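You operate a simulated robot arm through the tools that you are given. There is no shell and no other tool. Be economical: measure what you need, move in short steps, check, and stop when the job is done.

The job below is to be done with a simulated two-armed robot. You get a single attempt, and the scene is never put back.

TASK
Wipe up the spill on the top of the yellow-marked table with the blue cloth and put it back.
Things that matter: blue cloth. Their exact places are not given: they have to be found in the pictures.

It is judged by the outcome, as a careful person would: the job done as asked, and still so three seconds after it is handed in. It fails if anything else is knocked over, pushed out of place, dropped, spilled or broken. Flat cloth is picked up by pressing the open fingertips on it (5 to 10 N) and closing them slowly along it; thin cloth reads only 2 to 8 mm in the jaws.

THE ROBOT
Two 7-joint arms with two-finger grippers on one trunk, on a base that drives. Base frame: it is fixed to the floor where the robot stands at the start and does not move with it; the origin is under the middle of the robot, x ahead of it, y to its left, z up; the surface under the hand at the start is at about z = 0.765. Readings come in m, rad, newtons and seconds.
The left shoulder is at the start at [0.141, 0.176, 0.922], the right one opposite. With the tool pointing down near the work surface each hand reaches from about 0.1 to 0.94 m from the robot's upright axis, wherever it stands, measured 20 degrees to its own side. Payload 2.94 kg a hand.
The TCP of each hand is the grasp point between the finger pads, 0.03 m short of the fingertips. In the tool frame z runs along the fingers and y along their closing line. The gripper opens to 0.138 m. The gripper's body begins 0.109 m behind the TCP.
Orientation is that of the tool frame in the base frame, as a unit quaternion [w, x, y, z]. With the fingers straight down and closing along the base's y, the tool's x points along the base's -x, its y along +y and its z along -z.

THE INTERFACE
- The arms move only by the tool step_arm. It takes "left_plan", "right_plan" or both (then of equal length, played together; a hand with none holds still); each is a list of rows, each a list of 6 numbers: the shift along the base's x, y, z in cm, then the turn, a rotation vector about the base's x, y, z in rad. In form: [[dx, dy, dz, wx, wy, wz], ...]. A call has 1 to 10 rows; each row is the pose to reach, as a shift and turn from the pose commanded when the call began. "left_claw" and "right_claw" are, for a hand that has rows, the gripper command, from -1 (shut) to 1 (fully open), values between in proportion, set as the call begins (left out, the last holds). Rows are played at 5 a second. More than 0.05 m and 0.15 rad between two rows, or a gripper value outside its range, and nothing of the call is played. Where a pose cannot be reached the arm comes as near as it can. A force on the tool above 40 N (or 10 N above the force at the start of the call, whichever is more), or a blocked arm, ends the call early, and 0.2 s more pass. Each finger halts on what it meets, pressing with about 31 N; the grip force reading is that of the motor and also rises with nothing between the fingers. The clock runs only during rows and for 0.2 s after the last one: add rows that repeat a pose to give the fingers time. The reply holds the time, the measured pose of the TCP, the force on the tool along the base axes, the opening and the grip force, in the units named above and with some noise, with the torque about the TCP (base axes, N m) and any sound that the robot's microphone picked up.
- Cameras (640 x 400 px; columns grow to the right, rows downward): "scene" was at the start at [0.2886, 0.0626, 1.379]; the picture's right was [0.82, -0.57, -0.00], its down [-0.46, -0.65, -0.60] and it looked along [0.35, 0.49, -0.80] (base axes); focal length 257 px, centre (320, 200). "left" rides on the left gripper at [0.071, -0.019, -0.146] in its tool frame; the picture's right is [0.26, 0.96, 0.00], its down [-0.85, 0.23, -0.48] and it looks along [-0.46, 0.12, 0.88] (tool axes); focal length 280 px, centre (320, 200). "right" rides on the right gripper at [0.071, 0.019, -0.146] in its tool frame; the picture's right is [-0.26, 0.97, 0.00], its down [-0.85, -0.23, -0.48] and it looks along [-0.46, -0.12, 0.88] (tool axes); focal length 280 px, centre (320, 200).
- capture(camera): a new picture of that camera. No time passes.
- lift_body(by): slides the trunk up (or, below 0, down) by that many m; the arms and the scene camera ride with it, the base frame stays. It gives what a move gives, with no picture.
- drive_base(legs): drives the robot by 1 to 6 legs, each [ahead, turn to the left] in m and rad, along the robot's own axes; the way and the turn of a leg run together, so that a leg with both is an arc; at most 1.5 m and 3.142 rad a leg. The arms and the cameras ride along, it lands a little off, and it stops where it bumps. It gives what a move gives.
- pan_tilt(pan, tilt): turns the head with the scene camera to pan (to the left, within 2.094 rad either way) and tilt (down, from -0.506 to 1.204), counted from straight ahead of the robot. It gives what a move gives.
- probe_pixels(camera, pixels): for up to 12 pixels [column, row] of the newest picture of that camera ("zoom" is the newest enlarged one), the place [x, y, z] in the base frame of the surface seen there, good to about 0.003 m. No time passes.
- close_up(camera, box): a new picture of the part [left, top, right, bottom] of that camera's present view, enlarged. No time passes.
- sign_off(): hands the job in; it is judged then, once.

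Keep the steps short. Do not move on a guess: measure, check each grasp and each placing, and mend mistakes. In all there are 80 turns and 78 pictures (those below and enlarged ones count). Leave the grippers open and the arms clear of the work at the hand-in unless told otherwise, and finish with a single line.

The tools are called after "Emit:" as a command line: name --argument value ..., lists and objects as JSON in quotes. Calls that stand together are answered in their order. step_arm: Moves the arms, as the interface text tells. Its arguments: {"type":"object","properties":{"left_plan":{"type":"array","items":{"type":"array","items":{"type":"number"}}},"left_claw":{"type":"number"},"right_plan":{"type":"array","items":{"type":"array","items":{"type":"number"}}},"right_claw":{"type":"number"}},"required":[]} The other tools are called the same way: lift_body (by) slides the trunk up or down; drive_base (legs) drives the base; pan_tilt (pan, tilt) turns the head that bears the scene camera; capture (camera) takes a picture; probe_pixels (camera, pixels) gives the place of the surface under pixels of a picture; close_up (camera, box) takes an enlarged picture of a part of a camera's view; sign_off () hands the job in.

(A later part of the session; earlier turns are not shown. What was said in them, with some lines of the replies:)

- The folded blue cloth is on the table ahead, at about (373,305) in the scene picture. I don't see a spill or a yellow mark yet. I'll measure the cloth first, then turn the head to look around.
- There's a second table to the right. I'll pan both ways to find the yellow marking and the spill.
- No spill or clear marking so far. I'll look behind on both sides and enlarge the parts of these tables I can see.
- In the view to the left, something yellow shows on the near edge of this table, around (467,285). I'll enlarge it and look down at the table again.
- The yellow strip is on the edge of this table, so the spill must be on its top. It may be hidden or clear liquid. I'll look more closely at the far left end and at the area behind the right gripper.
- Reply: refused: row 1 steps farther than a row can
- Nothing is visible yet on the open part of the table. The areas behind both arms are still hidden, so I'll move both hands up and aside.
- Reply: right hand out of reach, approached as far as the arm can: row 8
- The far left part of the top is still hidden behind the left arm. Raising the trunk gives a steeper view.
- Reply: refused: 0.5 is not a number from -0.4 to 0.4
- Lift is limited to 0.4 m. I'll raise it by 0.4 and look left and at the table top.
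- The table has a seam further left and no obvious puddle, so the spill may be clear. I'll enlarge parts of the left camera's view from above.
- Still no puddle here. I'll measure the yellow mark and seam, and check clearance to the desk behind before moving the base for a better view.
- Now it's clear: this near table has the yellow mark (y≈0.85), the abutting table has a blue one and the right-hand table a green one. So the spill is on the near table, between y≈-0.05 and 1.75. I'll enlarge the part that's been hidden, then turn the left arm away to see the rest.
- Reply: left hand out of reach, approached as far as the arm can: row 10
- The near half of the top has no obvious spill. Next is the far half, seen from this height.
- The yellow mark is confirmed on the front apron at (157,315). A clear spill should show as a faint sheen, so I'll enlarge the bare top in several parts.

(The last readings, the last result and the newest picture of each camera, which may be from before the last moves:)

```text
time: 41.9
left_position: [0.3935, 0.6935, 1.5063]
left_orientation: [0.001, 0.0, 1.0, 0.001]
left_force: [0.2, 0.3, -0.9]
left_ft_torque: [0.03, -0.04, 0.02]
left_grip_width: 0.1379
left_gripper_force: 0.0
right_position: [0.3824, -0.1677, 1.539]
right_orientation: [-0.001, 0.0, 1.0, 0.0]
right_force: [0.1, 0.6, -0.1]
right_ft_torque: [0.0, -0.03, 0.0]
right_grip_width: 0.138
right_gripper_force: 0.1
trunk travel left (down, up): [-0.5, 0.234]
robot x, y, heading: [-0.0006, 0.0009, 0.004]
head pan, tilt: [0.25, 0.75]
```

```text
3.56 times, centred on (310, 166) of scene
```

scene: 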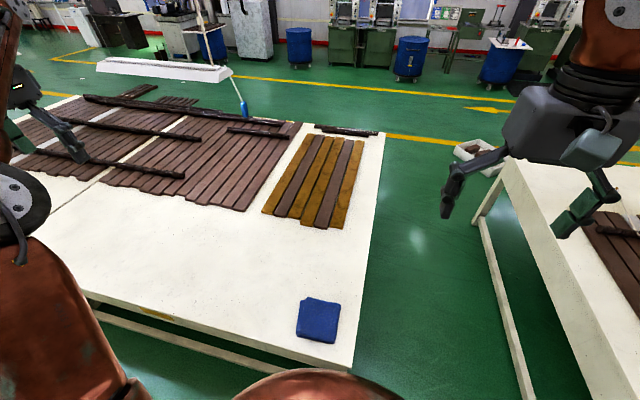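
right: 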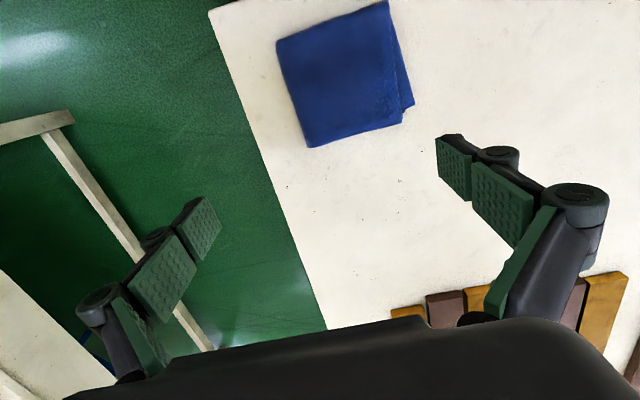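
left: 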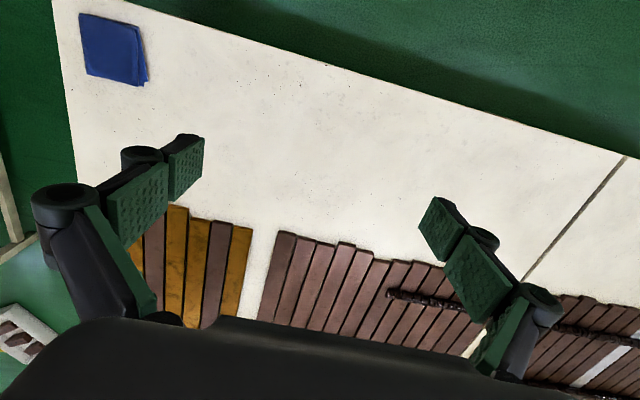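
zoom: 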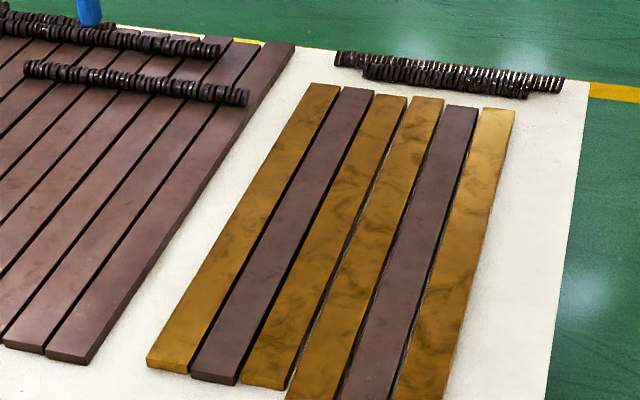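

Two left-camera views show a faint speckle that works out to the same place, about (0.68, 0.45). I'll lower the trunk again and look at it closely.

Emit:
lift_body --by -0.4

Emit:
step_arm --left_plan '[[2, -4, 0, 0, 0, 0], [4, -8, 0, 0, 0, 0], [6, -12, 0, 0, 0, 0], [8, -16, 0, 0, 0, 0], [8, -20, -2, 0, 0, 0], [8, -22, -6, 0, 0, 0], [8, -22, -10, 0, 0, 0], [8, -22, -13, 0, 0, 0]]'

Emit:
capture --camera "left"

Emit:
pan_tilt --pan 0.6 --tilt 0.85

Emit:
capture --camera "scene"

```text
time: 45.7
left_position: [0.3915, 0.6937, 1.1065]
left_orientation: [0.001, -0.001, 1.0, 0.0]
left_force: [-0.2, 0.5, -0.1]
left_ft_torque: [0.02, -0.04, 0.01]
left_grip_width: 0.138
left_gripper_force: 0.0
right_position: [0.3829, -0.1675, 1.1401]
right_orientation: [0.0, 0.0, 1.0, 0.001]
right_force: [0.7, 0.4, -0.8]
right_ft_torque: [-0.01, 0.01, 0.0]
right_grip_width: 0.1383
right_gripper_force: 0.1
trunk travel left (down, up): [-0.1, 0.634]
robot x, y, heading: [0.0013, -0.002, 0.0]
head pan, tilt: [0.25, 0.75]
```

```text
time: 47.5
left_position: [0.4736, 0.4731, 0.9743]
left_orientation: [0.0, 0.0, 1.0, 0.0]
left_force: [0.3, 0.1, 0.0]
left_ft_torque: [0.01, -0.01, 0.0]
left_grip_width: 0.1378
left_gripper_force: 0.0
right_position: [0.383, -0.1687, 1.1389]
right_orientation: [0.001, 0.0, 1.0, 0.001]
right_force: [-0.7, 0.2, -0.4]
right_ft_torque: [0.02, 0.05, 0.01]
right_grip_width: 0.1379
right_gripper_force: 0.2
trunk travel left (down, up): [-0.1, 0.634]
robot x, y, heading: [-0.0022, 0.0029, -0.004]
head pan, tilt: [0.25, 0.75]
```

```text
35 pictures are left
```

left: 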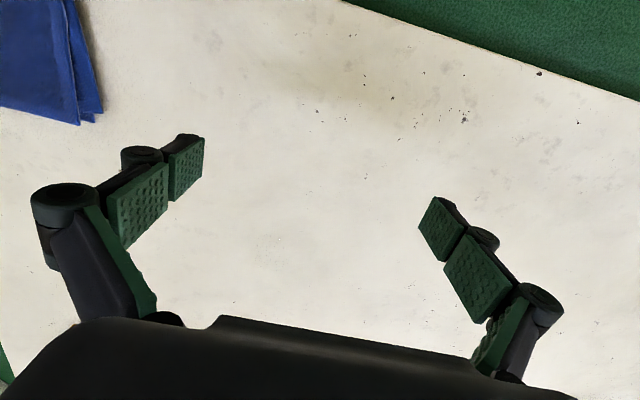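

```text
time: 48.3
left_position: [0.473, 0.4736, 0.975]
left_orientation: [0.0, 0.0, 1.0, 0.001]
left_force: [-0.7, 0.5, 0.0]
left_ft_torque: [0.01, -0.05, -0.01]
left_grip_width: 0.138
left_gripper_force: 0.0
right_position: [0.3832, -0.1682, 1.139]
right_orientation: [0.001, 0.0, 1.0, 0.001]
right_force: [-0.3, 0.0, -0.1]
right_ft_torque: [0.01, 0.0, 0.01]
right_grip_width: 0.138
right_gripper_force: 0.0
trunk travel left (down, up): [-0.1, 0.634]
robot x, y, heading: [0.0005, 0.0014, -0.002]
head pan, tilt: [0.6, 0.85]
```

```text
34 pictures are left
```

scene: 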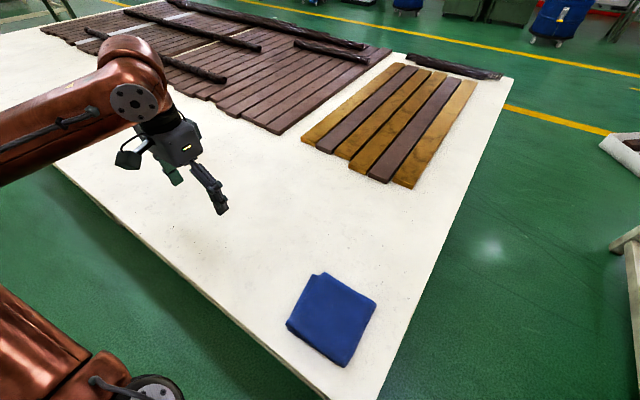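

There's a faint outline near (260,240). I'll enlarge it in the left camera.

Emit:
close_up --camera "left" --box '[170, 170, 410, 320]'

Emit:
probe_pixels --camera "zoom" --pixels '[[100, 200], [240, 200], [320, 200], [400, 200], [540, 200], [240, 100], [240, 300]]'

```text
2.67 times, centred on (290, 245) of left
```

zoom: 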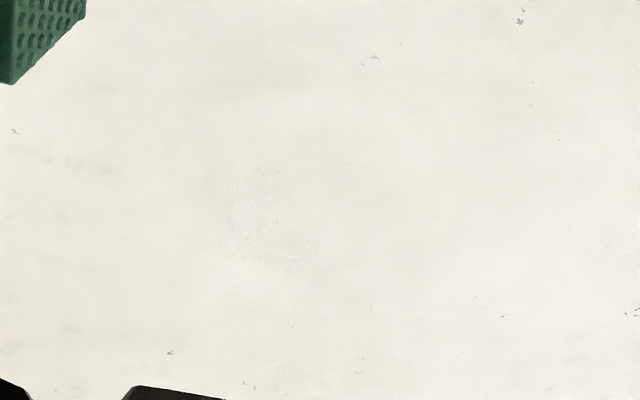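

```text
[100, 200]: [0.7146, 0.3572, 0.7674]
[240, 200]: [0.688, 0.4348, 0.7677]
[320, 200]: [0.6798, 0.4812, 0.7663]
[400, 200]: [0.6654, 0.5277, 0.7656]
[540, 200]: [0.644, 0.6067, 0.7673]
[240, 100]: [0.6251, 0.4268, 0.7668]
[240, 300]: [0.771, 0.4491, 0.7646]
```

There is a faint, rough patch about 4 cm wide near (0.70, 0.445). I'll bring the camera closer, keeping the fingers clear above the table.

Emit:
step_arm --left_plan '[[4, -1, -2, 0, 0, 0], [8, -1, -4, 0, 0, 0], [12, -1, -6, 0, 0, 0], [14, -1, -9, 0, 0, 0], [14, -1, -11, 0, 0, 0], [14, -1, -11, 0, 0, 0]]'

Emit:
close_up --camera "left" --box '[200, 100, 440, 250]'

Emit:
close_up --camera "scene" --box '[200, 130, 360, 230]'

```text
time: 49.7
left_position: [0.6135, 0.4624, 0.865]
left_orientation: [-0.001, 0.0, 1.0, 0.0]
left_force: [0.4, 0.0, 0.6]
left_ft_torque: [0.02, 0.02, -0.04]
left_grip_width: 0.1378
left_gripper_force: 0.1
right_position: [0.3825, -0.169, 1.1383]
right_orientation: [0.0, 0.0, 1.0, 0.001]
right_force: [-0.1, 0.2, 0.7]
right_ft_torque: [-0.04, 0.02, -0.02]
right_grip_width: 0.1381
right_gripper_force: 0.0
trunk travel left (down, up): [-0.1, 0.634]
robot x, y, heading: [-0.0006, -0.0011, -0.003]
head pan, tilt: [0.6, 0.85]
```

```text
2.67 times, centred on (320, 175) of left
```

zoom: 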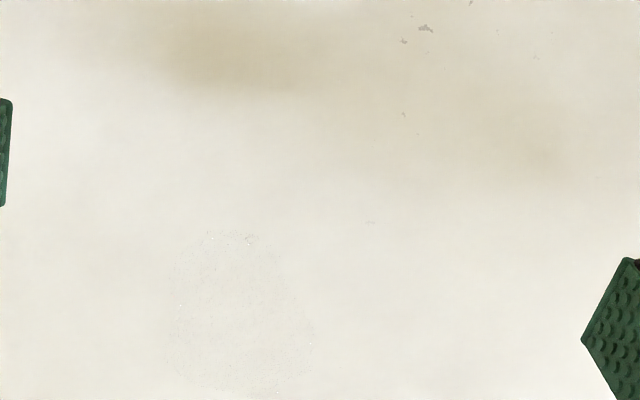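

```text
4.00 times, centred on (280, 180) of scene
```

zoom: 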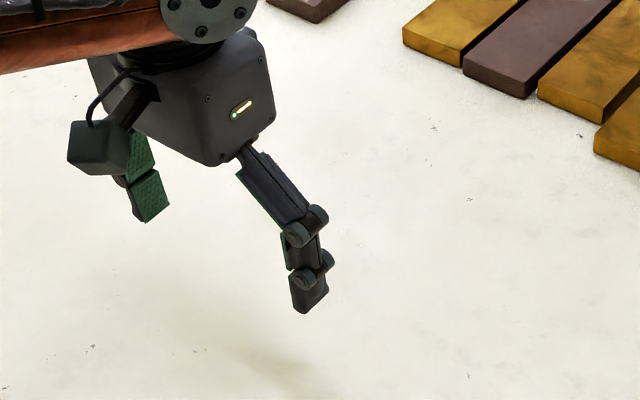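

That's a nearly clear, glossy round patch: the spill. I'll measure its outline.

Emit:
close_up --camera "left" --box '[220, 170, 380, 270]'

Emit:
probe_pixels --camera "zoom" --pixels '[[180, 70], [120, 150], [130, 240], [220, 310], [310, 250], [240, 130], [300, 200], [210, 200]]'

```text
4.00 times, centred on (300, 220) of left
```

zoom: 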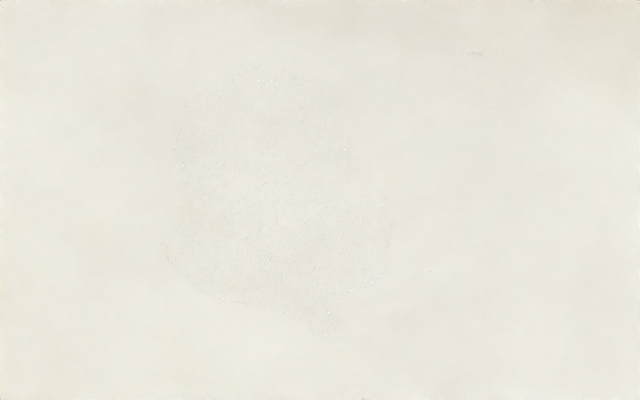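

```text
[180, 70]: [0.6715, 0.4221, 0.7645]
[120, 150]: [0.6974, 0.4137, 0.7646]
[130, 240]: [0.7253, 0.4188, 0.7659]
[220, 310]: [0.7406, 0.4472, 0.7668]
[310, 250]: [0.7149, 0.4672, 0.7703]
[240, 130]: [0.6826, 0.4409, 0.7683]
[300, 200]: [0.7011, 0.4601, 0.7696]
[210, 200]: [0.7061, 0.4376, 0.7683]
```

The spill runs about x 0.668–0.742, y 0.425–0.487, centred near (0.705, 0.456). Next I'll raise the left hand, move it above the cloth and shift the right hand outward for room.

Emit:
step_arm --left_plan '[[-2, -2, 4, 0, 0, 0], [-4, -5, 7, 0, 0, 0], [-5, -9, 9, 0, 0, 0], [-7, -13, 9, 0, 0, 0], [-9, -17, 9, 0, 0, 0], [-10.5, -21, 9, 0, 0, 0], [-12, -25, 9, 0, 0, 0], [-13, -29, 9, 0, 0, 0], [-13.6, -33, 9, 0, 0, 0], [-13.6, -33.8, 9, 0, 0, 0]]' --right_plan '[[0, -3, 0, 0, 0, 0], [0, -6, 0, 0, 0, 0], [0, -9, 0, 0, 0, 0], [0, -12, 0, 0, 0, 0], [0, -12, 0, 0, 0, 0], [0, -12, 0, 0, 0, 0], [0, -12, 0, 0, 0, 0], [0, -12, 0, 0, 0, 0], [0, -12, 0, 0, 0, 0], [0, -12, 0, 0, 0, 0]]' --left_claw 0.16

Emit:
capture --camera "left"

Emit:
close_up --camera "scene" --box '[220, 230, 460, 380]'

```text
time: 51.9
left_position: [0.4769, 0.126, 0.957]
left_orientation: [0.0, -0.001, 1.0, 0.0]
left_force: [-0.2, 0.7, 0.0]
left_ft_torque: [-0.01, -0.01, -0.01]
left_grip_width: 0.0802
left_gripper_force: 0.1
right_position: [0.3987, -0.2413, 1.0909]
right_orientation: [-0.001, 0.0, 1.0, 0.002]
right_force: [-0.4, 0.0, 0.0]
right_ft_torque: [-0.01, 0.01, 0.01]
right_grip_width: 0.1382
right_gripper_force: 0.0
right hand out of reach, approached as far as the arm can: row 1, 2, 3, 4, 5, 6, 7, 8, 9, 10
trunk travel left (down, up): [-0.1, 0.634]
robot x, y, heading: [-0.0022, -0.0, 0.002]
head pan, tilt: [0.6, 0.85]
```

```text
29 pictures are left
```

left: 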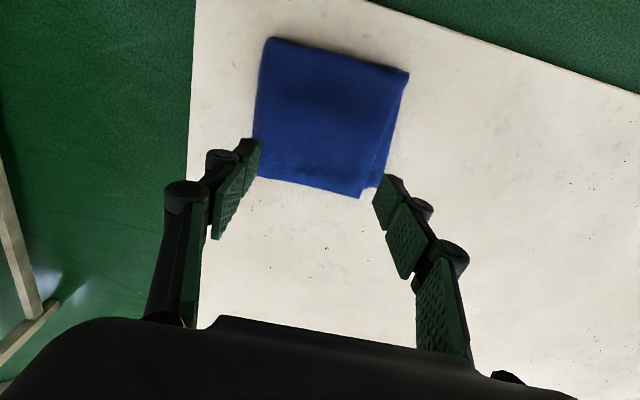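

```text
2.67 times, centred on (340, 305) of scene
```

zoom: 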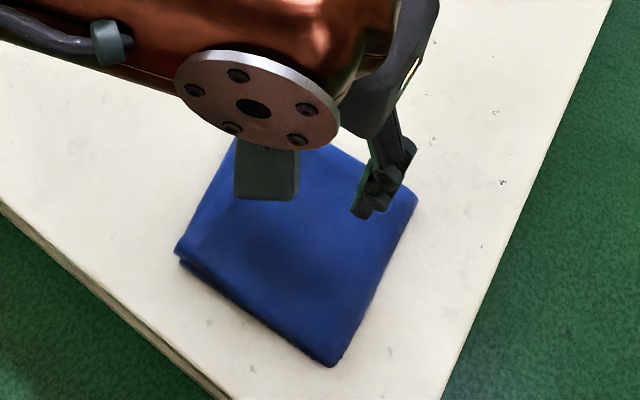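

I'll record the cloth's exact corners for the put-back.

Emit:
probe_pixels --camera "left" --pixels '[[267, 41], [405, 74], [358, 193], [258, 172], [375, 184], [325, 115], [320, 60], [330, 170], [275, 110], [380, 120]]'

Emit:
step_arm --left_plan '[[0, 0, -4, 0, 0, 0], [0, 0, -8, 0, 0, 0], [0, 0, -11, 0, 0, 0], [0, 0, -13, 0, 0, 0], [0, 0, -13.8, 0, 0, 0], [0, 0, -13.8, 0, 0, 0]]'

```text
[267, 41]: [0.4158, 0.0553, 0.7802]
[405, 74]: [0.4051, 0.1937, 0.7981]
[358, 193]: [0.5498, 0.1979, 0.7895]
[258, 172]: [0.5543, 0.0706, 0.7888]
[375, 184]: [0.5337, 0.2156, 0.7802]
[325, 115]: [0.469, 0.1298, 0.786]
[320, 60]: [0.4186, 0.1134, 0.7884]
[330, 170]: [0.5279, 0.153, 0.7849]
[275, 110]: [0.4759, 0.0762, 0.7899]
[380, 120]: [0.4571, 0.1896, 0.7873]
```

```text
time: 53.3
left_position: [0.4765, 0.1263, 0.818]
left_orientation: [0.001, 0.0, 1.0, 0.0]
left_force: [-0.4, -0.6, -1.0]
left_ft_torque: [0.0, 0.01, 0.03]
left_grip_width: 0.08
left_gripper_force: 0.0
right_position: [0.397, -0.2425, 1.0901]
right_orientation: [0.0, 0.0, 1.0, 0.002]
right_force: [0.0, -0.4, 0.2]
right_ft_torque: [0.01, 0.01, 0.01]
right_grip_width: 0.1381
right_gripper_force: 0.1
trunk travel left (down, up): [-0.1, 0.634]
robot x, y, heading: [0.0024, -0.0009, 0.001]
head pan, tilt: [0.6, 0.85]
```

The fingertips are at about z 0.788, just above the cloth. I'll lower in 2–3 mm steps until the force reads 5–10 N.

Emit:
step_arm --left_plan '[[0, 0, -0.2, 0, 0, 0], [0, 0, -0.4, 0, 0, 0], [0, 0, -0.5, 0, 0, 0], [0, 0, -0.5, 0, 0, 0]]'

```text
time: 54.3
left_position: [0.4762, 0.1262, 0.8144]
left_orientation: [0.0, -0.001, 1.0, 0.0]
left_force: [0.7, -0.7, 0.0]
left_ft_torque: [0.0, 0.0, 0.0]
left_grip_width: 0.0802
left_gripper_force: 0.1
right_position: [0.399, -0.2402, 1.0893]
right_orientation: [-0.001, 0.0, 1.0, 0.002]
right_force: [0.4, 0.8, 0.6]
right_ft_torque: [0.01, -0.01, -0.01]
right_grip_width: 0.1382
right_gripper_force: 0.1
trunk travel left (down, up): [-0.1, 0.634]
robot x, y, heading: [0.0015, 0.0005, 0.003]
head pan, tilt: [0.6, 0.85]
```

No contact yet, so I'll continue down in small steps.

Emit:
step_arm --left_plan '[[0, 0, -0.2, 0, 0, 0], [0, 0, -0.4, 0, 0, 0], [0, 0, -0.4, 0, 0, 0]]'

Emit:
step_arm --left_plan '[[0, 0, -0.2, 0, 0, 0], [0, 0, -0.3, 0, 0, 0], [0, 0, -0.3, 0, 0, 0]]'

```text
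time: 55.1
left_position: [0.4755, 0.1248, 0.8091]
left_orientation: [0.001, 0.0, 1.0, 0.0]
left_force: [-0.3, 0.3, 0.7]
left_ft_torque: [0.01, 0.0, -0.02]
left_grip_width: 0.08
left_gripper_force: 0.0
right_position: [0.3994, -0.2417, 1.0901]
right_orientation: [0.0, 0.0, 1.0, 0.003]
right_force: [-0.3, -0.1, 0.3]
right_ft_torque: [0.01, 0.03, -0.01]
right_grip_width: 0.1381
right_gripper_force: 0.1
trunk travel left (down, up): [-0.1, 0.634]
robot x, y, heading: [-0.0054, 0.0004, -0.002]
head pan, tilt: [0.6, 0.85]
```

```text
time: 55.9
left_position: [0.4756, 0.1255, 0.8068]
left_orientation: [-0.001, 0.0, 1.0, 0.0]
left_force: [1.5, -0.2, 2.4]
left_ft_torque: [0.0, -0.01, 0.02]
left_grip_width: 0.0799
left_gripper_force: 0.0
right_position: [0.3984, -0.2418, 1.0906]
right_orientation: [-0.001, 0.0, 1.0, 0.001]
right_force: [-0.1, -0.5, 0.1]
right_ft_torque: [-0.01, 0.01, -0.03]
right_grip_width: 0.1382
right_gripper_force: 0.0
trunk travel left (down, up): [-0.1, 0.634]
robot x, y, heading: [-0.0016, 0.0034, -0.001]
head pan, tilt: [0.6, 0.85]
```

Contact has begun at 2.4 N. Two or three mm more should reach 5–10 N.

Emit:
step_arm --left_plan '[[0, 0, -0.15, 0, 0, 0], [0, 0, -0.25, 0, 0, 0], [0, 0, -0.25, 0, 0, 0]]'

```text
time: 56.7
left_position: [0.4761, 0.1255, 0.8046]
left_orientation: [0.002, 0.0, 1.0, 0.0]
left_force: [0.7, 0.4, 6.1]
left_ft_torque: [0.0, 0.01, 0.01]
left_grip_width: 0.0806
left_gripper_force: 3.1
right_position: [0.3971, -0.2417, 1.0903]
right_orientation: [0.0, 0.0, 1.0, 0.002]
right_force: [0.3, -0.2, 0.7]
right_ft_torque: [0.0, -0.04, 0.02]
right_grip_width: 0.1381
right_gripper_force: 0.0
trunk travel left (down, up): [-0.1, 0.634]
robot x, y, heading: [0.0001, 0.0021, -0.003]
head pan, tilt: [0.6, 0.85]
```

6 N is in range. I'll close slowly in two stages.

Emit:
step_arm --left_plan '[[0, 0, -0.05, 0, 0, 0], [0, 0, -0.1, 0, 0, 0], [0, 0, -0.1, 0, 0, 0]]' --left_claw -0.35

Emit:
step_arm --left_plan '[[0, 0, 0, 0, 0, 0], [0, 0, 0, 0, 0, 0], [0, 0, 0, 0, 0, 0], [0, 0, 0, 0, 0, 0], [0, 0, 0, 0, 0, 0]]' --left_claw -1

Emit:
capture --camera "left"

```text
time: 57.5
left_position: [0.4768, 0.1264, 0.8048]
left_orientation: [0.001, -0.001, 1.0, 0.0]
left_force: [1.9, 1.0, 20.1]
left_ft_torque: [-0.02, -0.03, -0.01]
left_grip_width: 0.0461
left_gripper_force: 2.7
right_position: [0.3976, -0.2411, 1.091]
right_orientation: [0.001, 0.0, 1.0, 0.001]
right_force: [-0.9, 0.1, -0.7]
right_ft_torque: [0.01, -0.02, 0.0]
right_grip_width: 0.1381
right_gripper_force: 0.1
trunk travel left (down, up): [-0.1, 0.634]
robot x, y, heading: [0.0008, -0.0005, 0.002]
head pan, tilt: [0.6, 0.85]
```

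```text
time: 58.7
left_position: [0.4755, 0.1245, 0.8033]
left_orientation: [0.001, 0.0, 1.0, 0.0]
left_force: [1.8, 0.2, 21.4]
left_ft_torque: [-0.07, -0.04, -0.01]
left_grip_width: 0.0172
left_gripper_force: 30.8
right_position: [0.3961, -0.2412, 1.0902]
right_orientation: [0.001, 0.0, 1.0, 0.001]
right_force: [-0.2, -0.2, 0.7]
right_ft_torque: [0.0, 0.02, 0.04]
right_grip_width: 0.1381
right_gripper_force: 0.1
trunk travel left (down, up): [-0.1, 0.634]
robot x, y, heading: [-0.0023, 0.0009, -0.001]
head pan, tilt: [0.6, 0.85]
```

```text
27 pictures are left
```

left: 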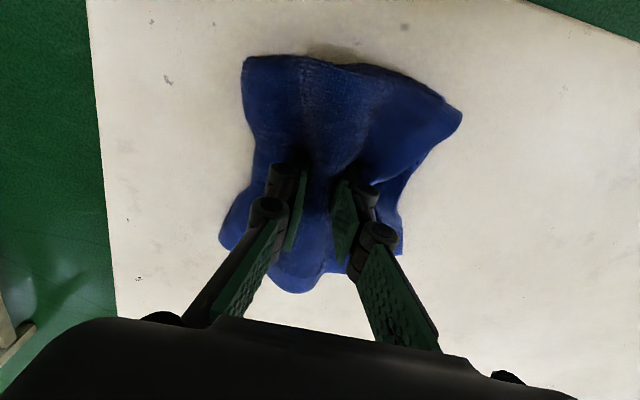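

The jaws read 17 mm at 31 N with a thick pinch of cloth between them. I'll lift a few cm and check the grasp.

Emit:
step_arm --left_plan '[[0, 0, 2, 0, 0, 0], [0, 0, 5, 0, 0, 0], [0, 0, 8, 0, 0, 0], [0, 0, 10, 0, 0, 0], [0, 0, 10, 0, 0, 0]]'

Emit:
capture --camera "left"

Emit:
capture --camera "scene"

```text
time: 59.9
left_position: [0.4769, 0.1264, 0.9031]
left_orientation: [-0.001, 0.001, 1.0, 0.001]
left_force: [-0.5, -0.8, 1.0]
left_ft_torque: [0.0, 0.01, -0.02]
left_grip_width: 0.0164
left_gripper_force: 30.8
right_position: [0.3991, -0.2411, 1.0903]
right_orientation: [-0.001, 0.001, 1.0, 0.002]
right_force: [-0.1, 0.2, 1.2]
right_ft_torque: [0.02, 0.0, 0.02]
right_grip_width: 0.1384
right_gripper_force: 0.2
trunk travel left (down, up): [-0.1, 0.634]
robot x, y, heading: [-0.0015, 0.0033, 0.0]
head pan, tilt: [0.6, 0.85]
```

```text
26 pictures are left
```

left: 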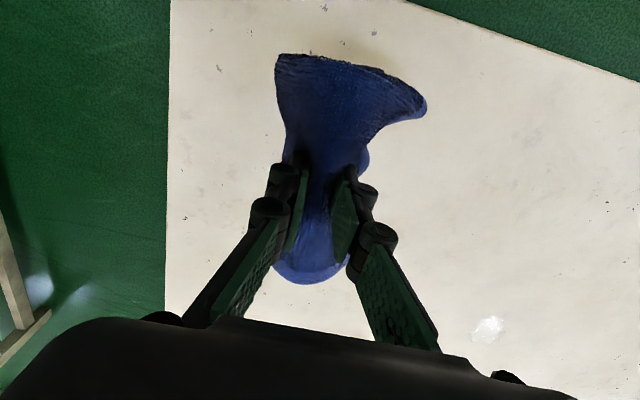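

```text
25 pictures are left
```

scene: 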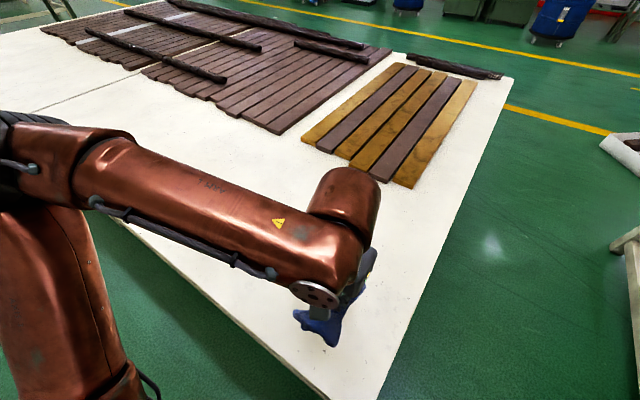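

The whole cloth is held. The spill also shows as a bright reflection at (488,330) in the left picture, so I'll measure it.

Emit:
probe_pixels --camera "left" --pixels '[[488, 330], [470, 335], [504, 325], [490, 318], [488, 342], [300, 60], [425, 110], [310, 282]]'

Emit:
close_up --camera "left" --box '[420, 280, 580, 380]'

Emit:
probe_pixels --camera "zoom" --pixels '[[200, 220], [270, 150], [340, 180], [290, 250], [210, 250]]'

```text
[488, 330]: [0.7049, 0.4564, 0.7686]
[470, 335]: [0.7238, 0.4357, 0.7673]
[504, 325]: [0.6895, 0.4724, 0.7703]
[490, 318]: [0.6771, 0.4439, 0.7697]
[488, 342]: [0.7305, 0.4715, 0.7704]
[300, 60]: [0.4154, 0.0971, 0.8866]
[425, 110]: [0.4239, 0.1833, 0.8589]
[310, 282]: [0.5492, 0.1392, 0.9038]
```

```text
4.00 times, centred on (500, 330) of left
```

zoom: 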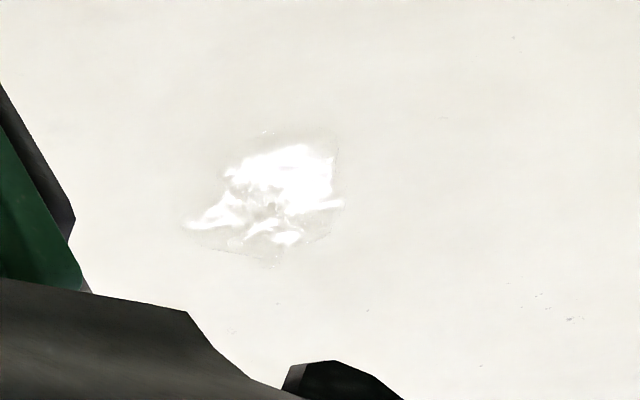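

```text
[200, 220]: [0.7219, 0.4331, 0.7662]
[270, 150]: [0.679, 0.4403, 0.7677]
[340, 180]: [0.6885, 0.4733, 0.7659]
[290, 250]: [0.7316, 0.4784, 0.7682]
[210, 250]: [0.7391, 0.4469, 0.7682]
```

The spill is confirmed at (0.705, 0.455). I'll carry the cloth over it at the present height.

Emit:
step_arm --left_plan '[[2.3, 3.3, 1, 0, 0, 0], [4.6, 6.6, 2, 0, 0, 0], [6.9, 9.9, 2, 0, 0, 0], [9.2, 13.2, 2, 0, 0, 0], [11.5, 16.5, 2, 0, 0, 0], [13.8, 19.8, 2, 0, 0, 0], [16.1, 23.1, 2, 0, 0, 0], [18.4, 26.4, 2, 0, 0, 0], [20.7, 29.7, 2, 0, 0, 0], [22.9, 32.9, 2, 0, 0, 0]]'

Emit:
step_arm --left_plan '[[0, 0, -2, 0, 0, 0], [0, 0, -4, 0, 0, 0], [0, 0, -6, 0, 0, 0], [0, 0, -8, 0, 0, 0], [0, 0, -9, 0, 0, 0], [0, 0, -10, 0, 0, 0], [0, 0, -10.6, 0, 0, 0], [0, 0, -10.6, 0, 0, 0]]'

Emit:
capture --camera "scene"

```text
time: 62.1
left_position: [0.7073, 0.4565, 0.9224]
left_orientation: [-0.001, 0.0, 1.0, 0.0]
left_force: [0.0, -0.7, -0.5]
left_ft_torque: [-0.01, 0.02, 0.0]
left_grip_width: 0.0164
left_gripper_force: 30.7
right_position: [0.3991, -0.2407, 1.0894]
right_orientation: [0.0, 0.0, 1.0, 0.002]
right_force: [0.5, 0.6, 0.4]
right_ft_torque: [0.0, 0.02, 0.01]
right_grip_width: 0.1381
right_gripper_force: 0.1
trunk travel left (down, up): [-0.1, 0.634]
robot x, y, heading: [0.0015, 0.0017, -0.0]
head pan, tilt: [0.6, 0.85]
```

```text
time: 63.9
left_position: [0.705, 0.4537, 0.8166]
left_orientation: [0.0, -0.001, 1.0, 0.0]
left_force: [0.3, -0.2, 2.4]
left_ft_torque: [0.0, 0.0, 0.0]
left_grip_width: 0.0164
left_gripper_force: 31.4
right_position: [0.3968, -0.2419, 1.0906]
right_orientation: [0.0, -0.001, 1.0, 0.002]
right_force: [-0.2, 1.3, -0.2]
right_ft_torque: [-0.01, 0.0, -0.02]
right_grip_width: 0.1379
right_gripper_force: 0.0
trunk travel left (down, up): [-0.1, 0.634]
robot x, y, heading: [0.0042, 0.0038, -0.002]
head pan, tilt: [0.6, 0.85]
```

```text
23 pictures are left
```

scene: 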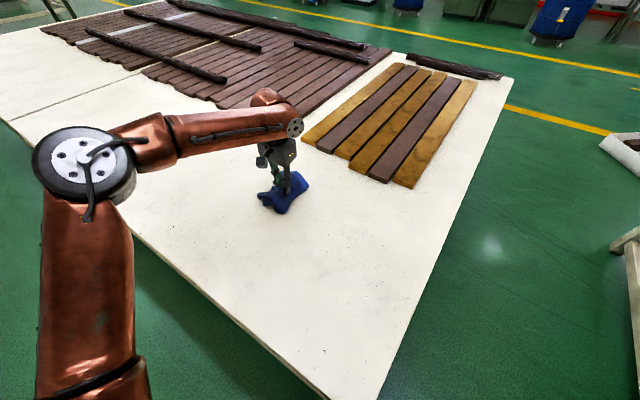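

Contact is 2.4 N. I'll press a little more, to about 6–8 N.

Emit:
step_arm --left_plan '[[0, 0, -0.3, 0, 0, 0], [0, 0, -0.6, 0, 0, 0], [0, 0, -0.8, 0, 0, 0], [0, 0, -0.8, 0, 0, 0]]'

```text
time: 64.9
left_position: [0.706, 0.4536, 0.8118]
left_orientation: [0.002, 0.0, 1.0, 0.001]
left_force: [3.5, -1.9, 14.6]
left_ft_torque: [-0.01, -0.13, -0.02]
left_grip_width: 0.0165
left_gripper_force: 31.0
right_position: [0.3973, -0.2436, 1.0905]
right_orientation: [0.001, 0.0, 1.0, 0.003]
right_force: [0.2, -1.0, 0.1]
right_ft_torque: [0.04, -0.01, -0.02]
right_grip_width: 0.1379
right_gripper_force: 0.1
trunk travel left (down, up): [-0.1, 0.634]
robot x, y, heading: [0.001, -0.0019, 0.001]
head pan, tilt: [0.6, 0.85]
```

14.6 N is firm but safe. I'll wipe back and forth along x across y from -4 to +4 cm.

Emit:
step_arm --left_plan '[[-2.5, -2, 0.1, 0, 0, 0], [-5, -4, 0.1, 0, 0, 0], [-2, -4, 0.1, 0, 0, 0], [2, -4, 0.1, 0, 0, 0], [5, -4, 0.1, 0, 0, 0], [5, -1.5, 0.1, 0, 0, 0], [1.5, -1.5, 0.1, 0, 0, 0], [-2, -1.5, 0.1, 0, 0, 0], [-5, -1.5, 0.1, 0, 0, 0], [-5, 1.5, 0.1, 0, 0, 0]]'

Emit:
step_arm --left_plan '[[3, 0, 0, 0, 0, 0], [6.5, 0, 0, 0, 0, 0], [10, 0, 0, 0, 0, 0], [10, 2.5, 0, 0, 0, 0], [6.5, 2.5, 0, 0, 0, 0], [3, 2.5, 0, 0, 0, 0], [0, 2.5, 0, 0, 0, 0], [2.5, 0.5, 0, 0, 0, 0], [5, -1.5, 0, 0, 0, 0], [5, -1.5, 0, 0, 0, 0]]'

```text
time: 67.1
left_position: [0.6546, 0.4688, 0.81]
left_orientation: [0.0, -0.001, 1.0, -0.001]
left_force: [-0.1, -3.1, 8.5]
left_ft_torque: [-0.07, 0.01, 0.01]
left_grip_width: 0.0167
left_gripper_force: 31.1
right_position: [0.3975, -0.2412, 1.0899]
right_orientation: [0.0, 0.001, 1.0, 0.002]
right_force: [-0.1, 0.9, -0.2]
right_ft_torque: [0.0, 0.01, 0.01]
right_grip_width: 0.1384
right_gripper_force: 0.0
trunk travel left (down, up): [-0.1, 0.634]
robot x, y, heading: [-0.0021, 0.0019, -0.002]
head pan, tilt: [0.6, 0.85]
```

```text
time: 69.3
left_position: [0.7034, 0.4559, 0.8114]
left_orientation: [0.001, -0.001, 1.0, 0.0]
left_force: [-2.6, 1.1, 8.6]
left_ft_torque: [0.11, 0.08, 0.02]
left_grip_width: 0.0167
left_gripper_force: 30.9
right_position: [0.3961, -0.2418, 1.0906]
right_orientation: [0.0, 0.0, 1.0, 0.002]
right_force: [-0.5, 0.1, 0.2]
right_ft_torque: [-0.02, 0.01, -0.04]
right_grip_width: 0.1377
right_gripper_force: 0.0
trunk travel left (down, up): [-0.1, 0.634]
robot x, y, heading: [-0.0019, 0.0004, -0.005]
head pan, tilt: [0.6, 0.85]
```

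The strokes held 8–9 N throughout. I'll lift and return above the cloth's place, where the spill's glare was visible, to check.

Emit:
step_arm --left_plan '[[0, 0, 3, 0, 0, 0], [0, 0, 7, 0, 0, 0], [-2.5, -3.5, 9.2, 0, 0, 0], [-5, -7.2, 9.2, 0, 0, 0], [-7.5, -10.9, 9.2, 0, 0, 0], [-10, -14.6, 9.2, 0, 0, 0], [-12.5, -18.3, 9.2, 0, 0, 0], [-15, -22, 9.2, 0, 0, 0], [-17.5, -25.7, 9.2, 0, 0, 0], [-20, -29.4, 9.2, 0, 0, 0]]'

Emit:
step_arm --left_plan '[[-2.6, -3.4, 0, 0, 0, 0], [-2.6, -3.4, 0, 0, 0, 0]]'

Emit:
capture --camera "left"

Emit:
close_up --camera "left" --box '[420, 280, 580, 380]'

```text
time: 71.5
left_position: [0.5046, 0.1606, 0.9015]
left_orientation: [0.0, -0.001, 1.0, 0.001]
left_force: [-0.4, -0.2, -1.2]
left_ft_torque: [0.01, -0.03, 0.01]
left_grip_width: 0.0166
left_gripper_force: 31.5
right_position: [0.3986, -0.2423, 1.0906]
right_orientation: [0.0, 0.0, 1.0, 0.002]
right_force: [-0.1, 0.2, 0.4]
right_ft_torque: [0.03, 0.0, -0.04]
right_grip_width: 0.1381
right_gripper_force: 0.1
trunk travel left (down, up): [-0.1, 0.634]
robot x, y, heading: [0.0, 0.0034, 0.001]
head pan, tilt: [0.6, 0.85]
```

```text
time: 72.1
left_position: [0.478, 0.1275, 0.9014]
left_orientation: [0.0, -0.001, 1.0, 0.0]
left_force: [0.2, -0.3, -1.2]
left_ft_torque: [0.02, -0.06, -0.01]
left_grip_width: 0.017
left_gripper_force: 30.6
right_position: [0.3985, -0.2416, 1.0912]
right_orientation: [0.0, 0.0, 1.0, 0.001]
right_force: [0.2, -0.3, 0.5]
right_ft_torque: [-0.01, -0.06, 0.0]
right_grip_width: 0.138
right_gripper_force: 0.0
trunk travel left (down, up): [-0.1, 0.634]
robot x, y, heading: [-0.0012, 0.0001, 0.002]
head pan, tilt: [0.6, 0.85]
```

```text
22 pictures are left
```

left: 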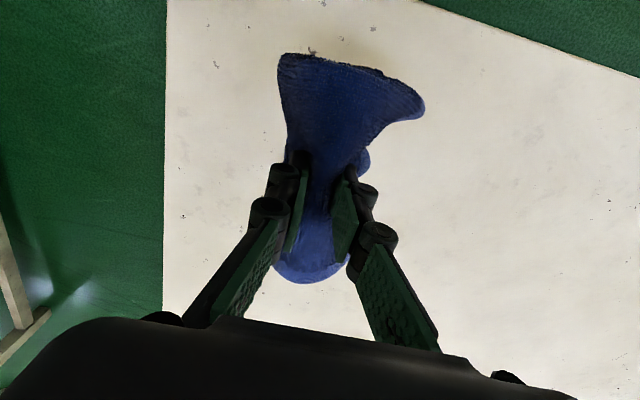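

```text
4.00 times, centred on (500, 330) of left
```

zoom: 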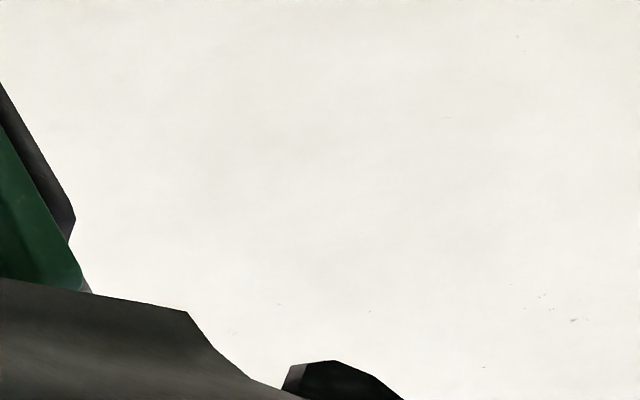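

The glare is gone and the top is clean there. I'll lower the cloth back onto its original place at the height it was picked from.

Emit:
step_arm --left_plan '[[-0.1, -0.1, -3, 0, 0, 0], [-0.2, -0.2, -6, 0, 0, 0], [-0.2, -0.2, -8, 0, 0, 0], [-0.2, -0.2, -9, 0, 0, 0], [-0.2, -0.2, -9.4, 0, 0, 0], [-0.2, -0.2, -9.4, 0, 0, 0]]'

```text
time: 73.5
left_position: [0.478, 0.124, 0.8099]
left_orientation: [0.003, 0.0, 1.0, 0.0]
left_force: [3.0, -2.3, 22.5]
left_ft_torque: [0.0, -0.07, -0.02]
left_grip_width: 0.0167
left_gripper_force: 30.8
right_position: [0.3986, -0.2414, 1.0915]
right_orientation: [0.001, 0.0, 1.0, 0.002]
right_force: [-0.1, 0.2, 0.7]
right_ft_torque: [0.03, -0.04, 0.03]
right_grip_width: 0.1379
right_gripper_force: 0.1
trunk travel left (down, up): [-0.1, 0.634]
robot x, y, heading: [0.0002, 0.0002, 0.003]
head pan, tilt: [0.6, 0.85]
```

The cloth is firmly down. I'll ease up slightly and open slowly to 0.08, which spreads the pinch back out.

Emit:
step_arm --left_plan '[[0, 0, 0.3, 0, 0, 0], [0, 0, 0.3, 0, 0, 0], [0, 0, 0.3, 0, 0, 0], [0, 0, 0.3, 0, 0, 0]]' --left_claw -0.4

Emit:
step_arm --left_plan '[[0, 0, 0, 0, 0, 0], [0, 0, 0, 0, 0, 0], [0, 0, 0, 0, 0, 0], [0, 0, 0, 0, 0, 0]]' --left_claw 0.25

Emit:
capture --camera "left"

```text
time: 74.5
left_position: [0.4776, 0.1246, 0.8116]
left_orientation: [-0.001, 0.0, 1.0, 0.001]
left_force: [-1.2, -0.6, 3.2]
left_ft_torque: [0.07, 0.03, -0.01]
left_grip_width: 0.042
left_gripper_force: 1.5
right_position: [0.3994, -0.2419, 1.0903]
right_orientation: [0.0, 0.0, 1.0, 0.002]
right_force: [0.8, 0.2, 0.3]
right_ft_torque: [0.0, -0.03, 0.01]
right_grip_width: 0.138
right_gripper_force: 0.1
trunk travel left (down, up): [-0.1, 0.634]
robot x, y, heading: [-0.0003, -0.0012, -0.002]
head pan, tilt: [0.6, 0.85]
```

```text
time: 75.5
left_position: [0.4789, 0.1238, 0.811]
left_orientation: [0.0, 0.0, 1.0, 0.0]
left_force: [-0.5, -1.6, 1.2]
left_ft_torque: [0.06, 0.02, 0.0]
left_grip_width: 0.0861
left_gripper_force: 0.0
right_position: [0.3982, -0.2417, 1.09]
right_orientation: [0.0, 0.001, 1.0, 0.002]
right_force: [-0.8, -0.4, 0.4]
right_ft_torque: [0.03, -0.01, 0.0]
right_grip_width: 0.1381
right_gripper_force: 0.0
trunk travel left (down, up): [-0.1, 0.634]
robot x, y, heading: [0.0003, -0.0012, 0.004]
head pan, tilt: [0.6, 0.85]
```

```text
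20 pictures are left
```

left: 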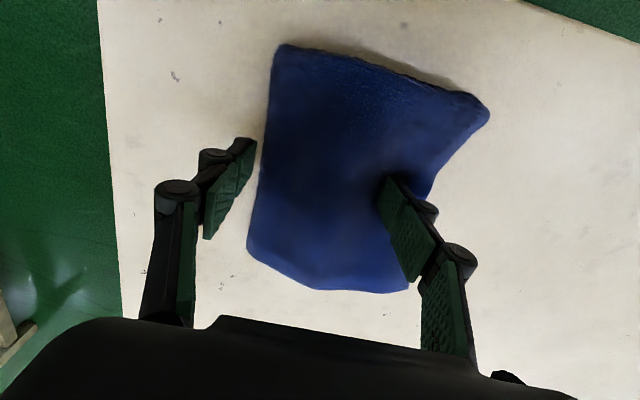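

The cloth has spread nearly back to its square. I'll raise the hand straight up and check the cloth stays.

Emit:
step_arm --left_plan '[[0, 0, 1, 0, 0, 0], [0, 0, 3, 0, 0, 0], [0, 0, 6, 0, 0, 0], [0, 0, 10, 0, 0, 0], [0, 0, 14.6, 0, 0, 0], [0, 0, 14.6, 0, 0, 0]]'

Emit:
capture --camera "left"

Emit:
probe_pixels --camera "left" --pixels '[[267, 41], [405, 74], [358, 193], [258, 172], [325, 115], [380, 120]]'

```text
time: 76.9
left_position: [0.4769, 0.1255, 0.9563]
left_orientation: [0.0, -0.001, 1.0, 0.0]
left_force: [0.4, -0.2, -0.3]
left_ft_torque: [0.02, 0.03, -0.01]
left_grip_width: 0.0862
left_gripper_force: 0.0
right_position: [0.3999, -0.2422, 1.0904]
right_orientation: [0.0, 0.0, 1.0, 0.002]
right_force: [-0.4, 0.0, 0.5]
right_ft_torque: [-0.02, -0.02, 0.0]
right_grip_width: 0.138
right_gripper_force: 0.1
trunk travel left (down, up): [-0.1, 0.634]
robot x, y, heading: [-0.001, 0.0026, -0.003]
head pan, tilt: [0.6, 0.85]
```

```text
19 pictures are left
```

left: 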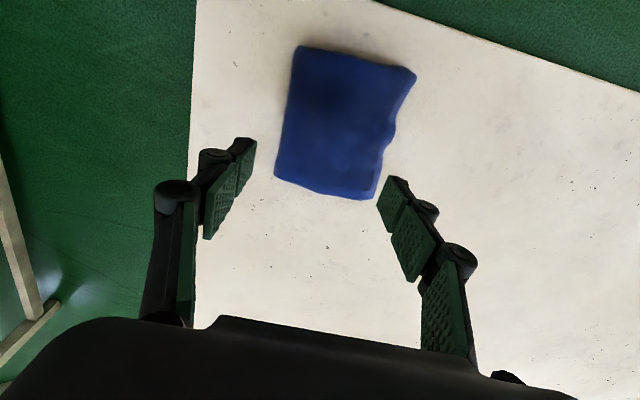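

```text
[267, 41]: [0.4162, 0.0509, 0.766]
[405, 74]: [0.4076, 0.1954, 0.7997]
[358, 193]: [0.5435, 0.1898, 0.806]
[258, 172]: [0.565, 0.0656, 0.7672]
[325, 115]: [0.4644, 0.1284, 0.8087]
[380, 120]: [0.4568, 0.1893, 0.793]
```

The cloth lies back in its place, within about 1–2 cm of the original corners and flat on the table. I'll raise and open the left hand, move it clear, then check the wiped area and the whole scene.

Emit:
step_arm --left_plan '[[0, 0, 4, 0, 0, 0], [0, 4, 6, 0, 0, 0], [0, 8, 8, 0, 0, 0], [0, 12, 9, 0, 0, 0], [0, 16, 9, 0, 0, 0], [0, 20, 9, 0, 0, 0], [-2, 24, 9, 0, 0, 0], [-4, 28, 9, 0, 0, 0], [-6, 32, 9, 0, 0, 0], [-7.5, 36, 9, 0, 0, 0]]' --left_claw 1

Emit:
capture --camera "scene"

Emit:
capture --camera "left"

Emit:
close_up --camera "left" --box '[170, 150, 410, 300]'

Emit:
close_up --camera "scene" --box '[200, 230, 440, 380]'

```text
time: 79.1
left_position: [0.403, 0.4857, 1.0466]
left_orientation: [0.0, 0.0, 1.0, 0.0]
left_force: [0.5, -0.1, -0.6]
left_ft_torque: [0.0, 0.02, 0.02]
left_grip_width: 0.1382
left_gripper_force: 0.2
right_position: [0.3993, -0.2418, 1.0904]
right_orientation: [0.001, 0.0, 1.0, 0.002]
right_force: [-0.3, -0.9, -0.6]
right_ft_torque: [-0.03, -0.01, 0.0]
right_grip_width: 0.1377
right_gripper_force: 0.1
trunk travel left (down, up): [-0.1, 0.634]
robot x, y, heading: [-0.0018, 0.0003, -0.001]
head pan, tilt: [0.6, 0.85]
```

```text
18 pictures are left
```

scene: 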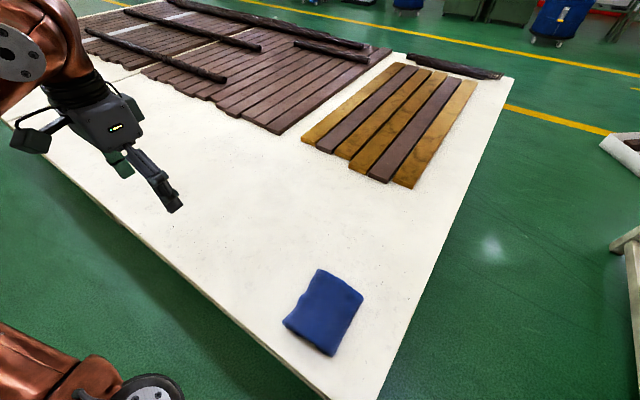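

```text
17 pictures are left
```

left: 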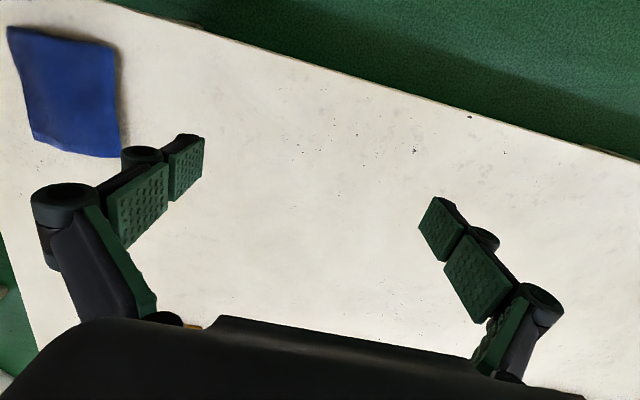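

```text
2.67 times, centred on (290, 225) of left
```

zoom: 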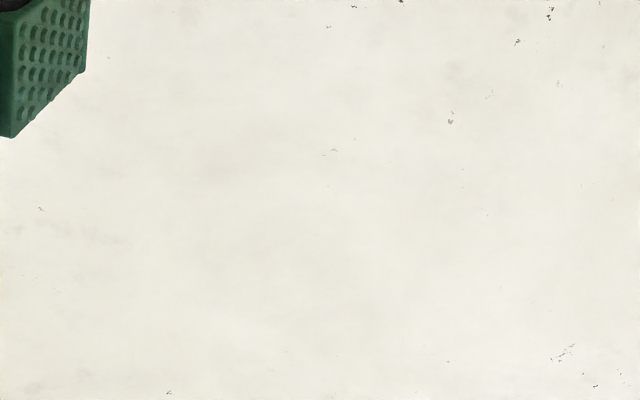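

```text
2.67 times, centred on (320, 305) of scene
```

zoom: 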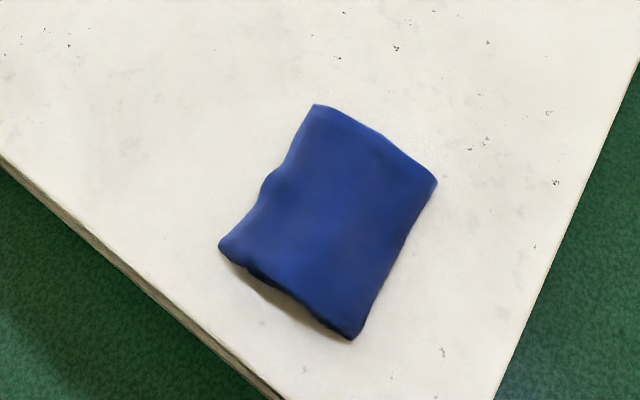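

The spill is gone, the cloth is flat in its original place, and nothing else has moved. Both grippers are open and clear of the work, so I'm handing in.

Emit:
sign_off

```text
The job is handed in.
```

The spill on the yellow-marked table is wiped up, and the blue cloth is back within about 2 cm of where it was, slightly bunched; nothing else was disturbed.
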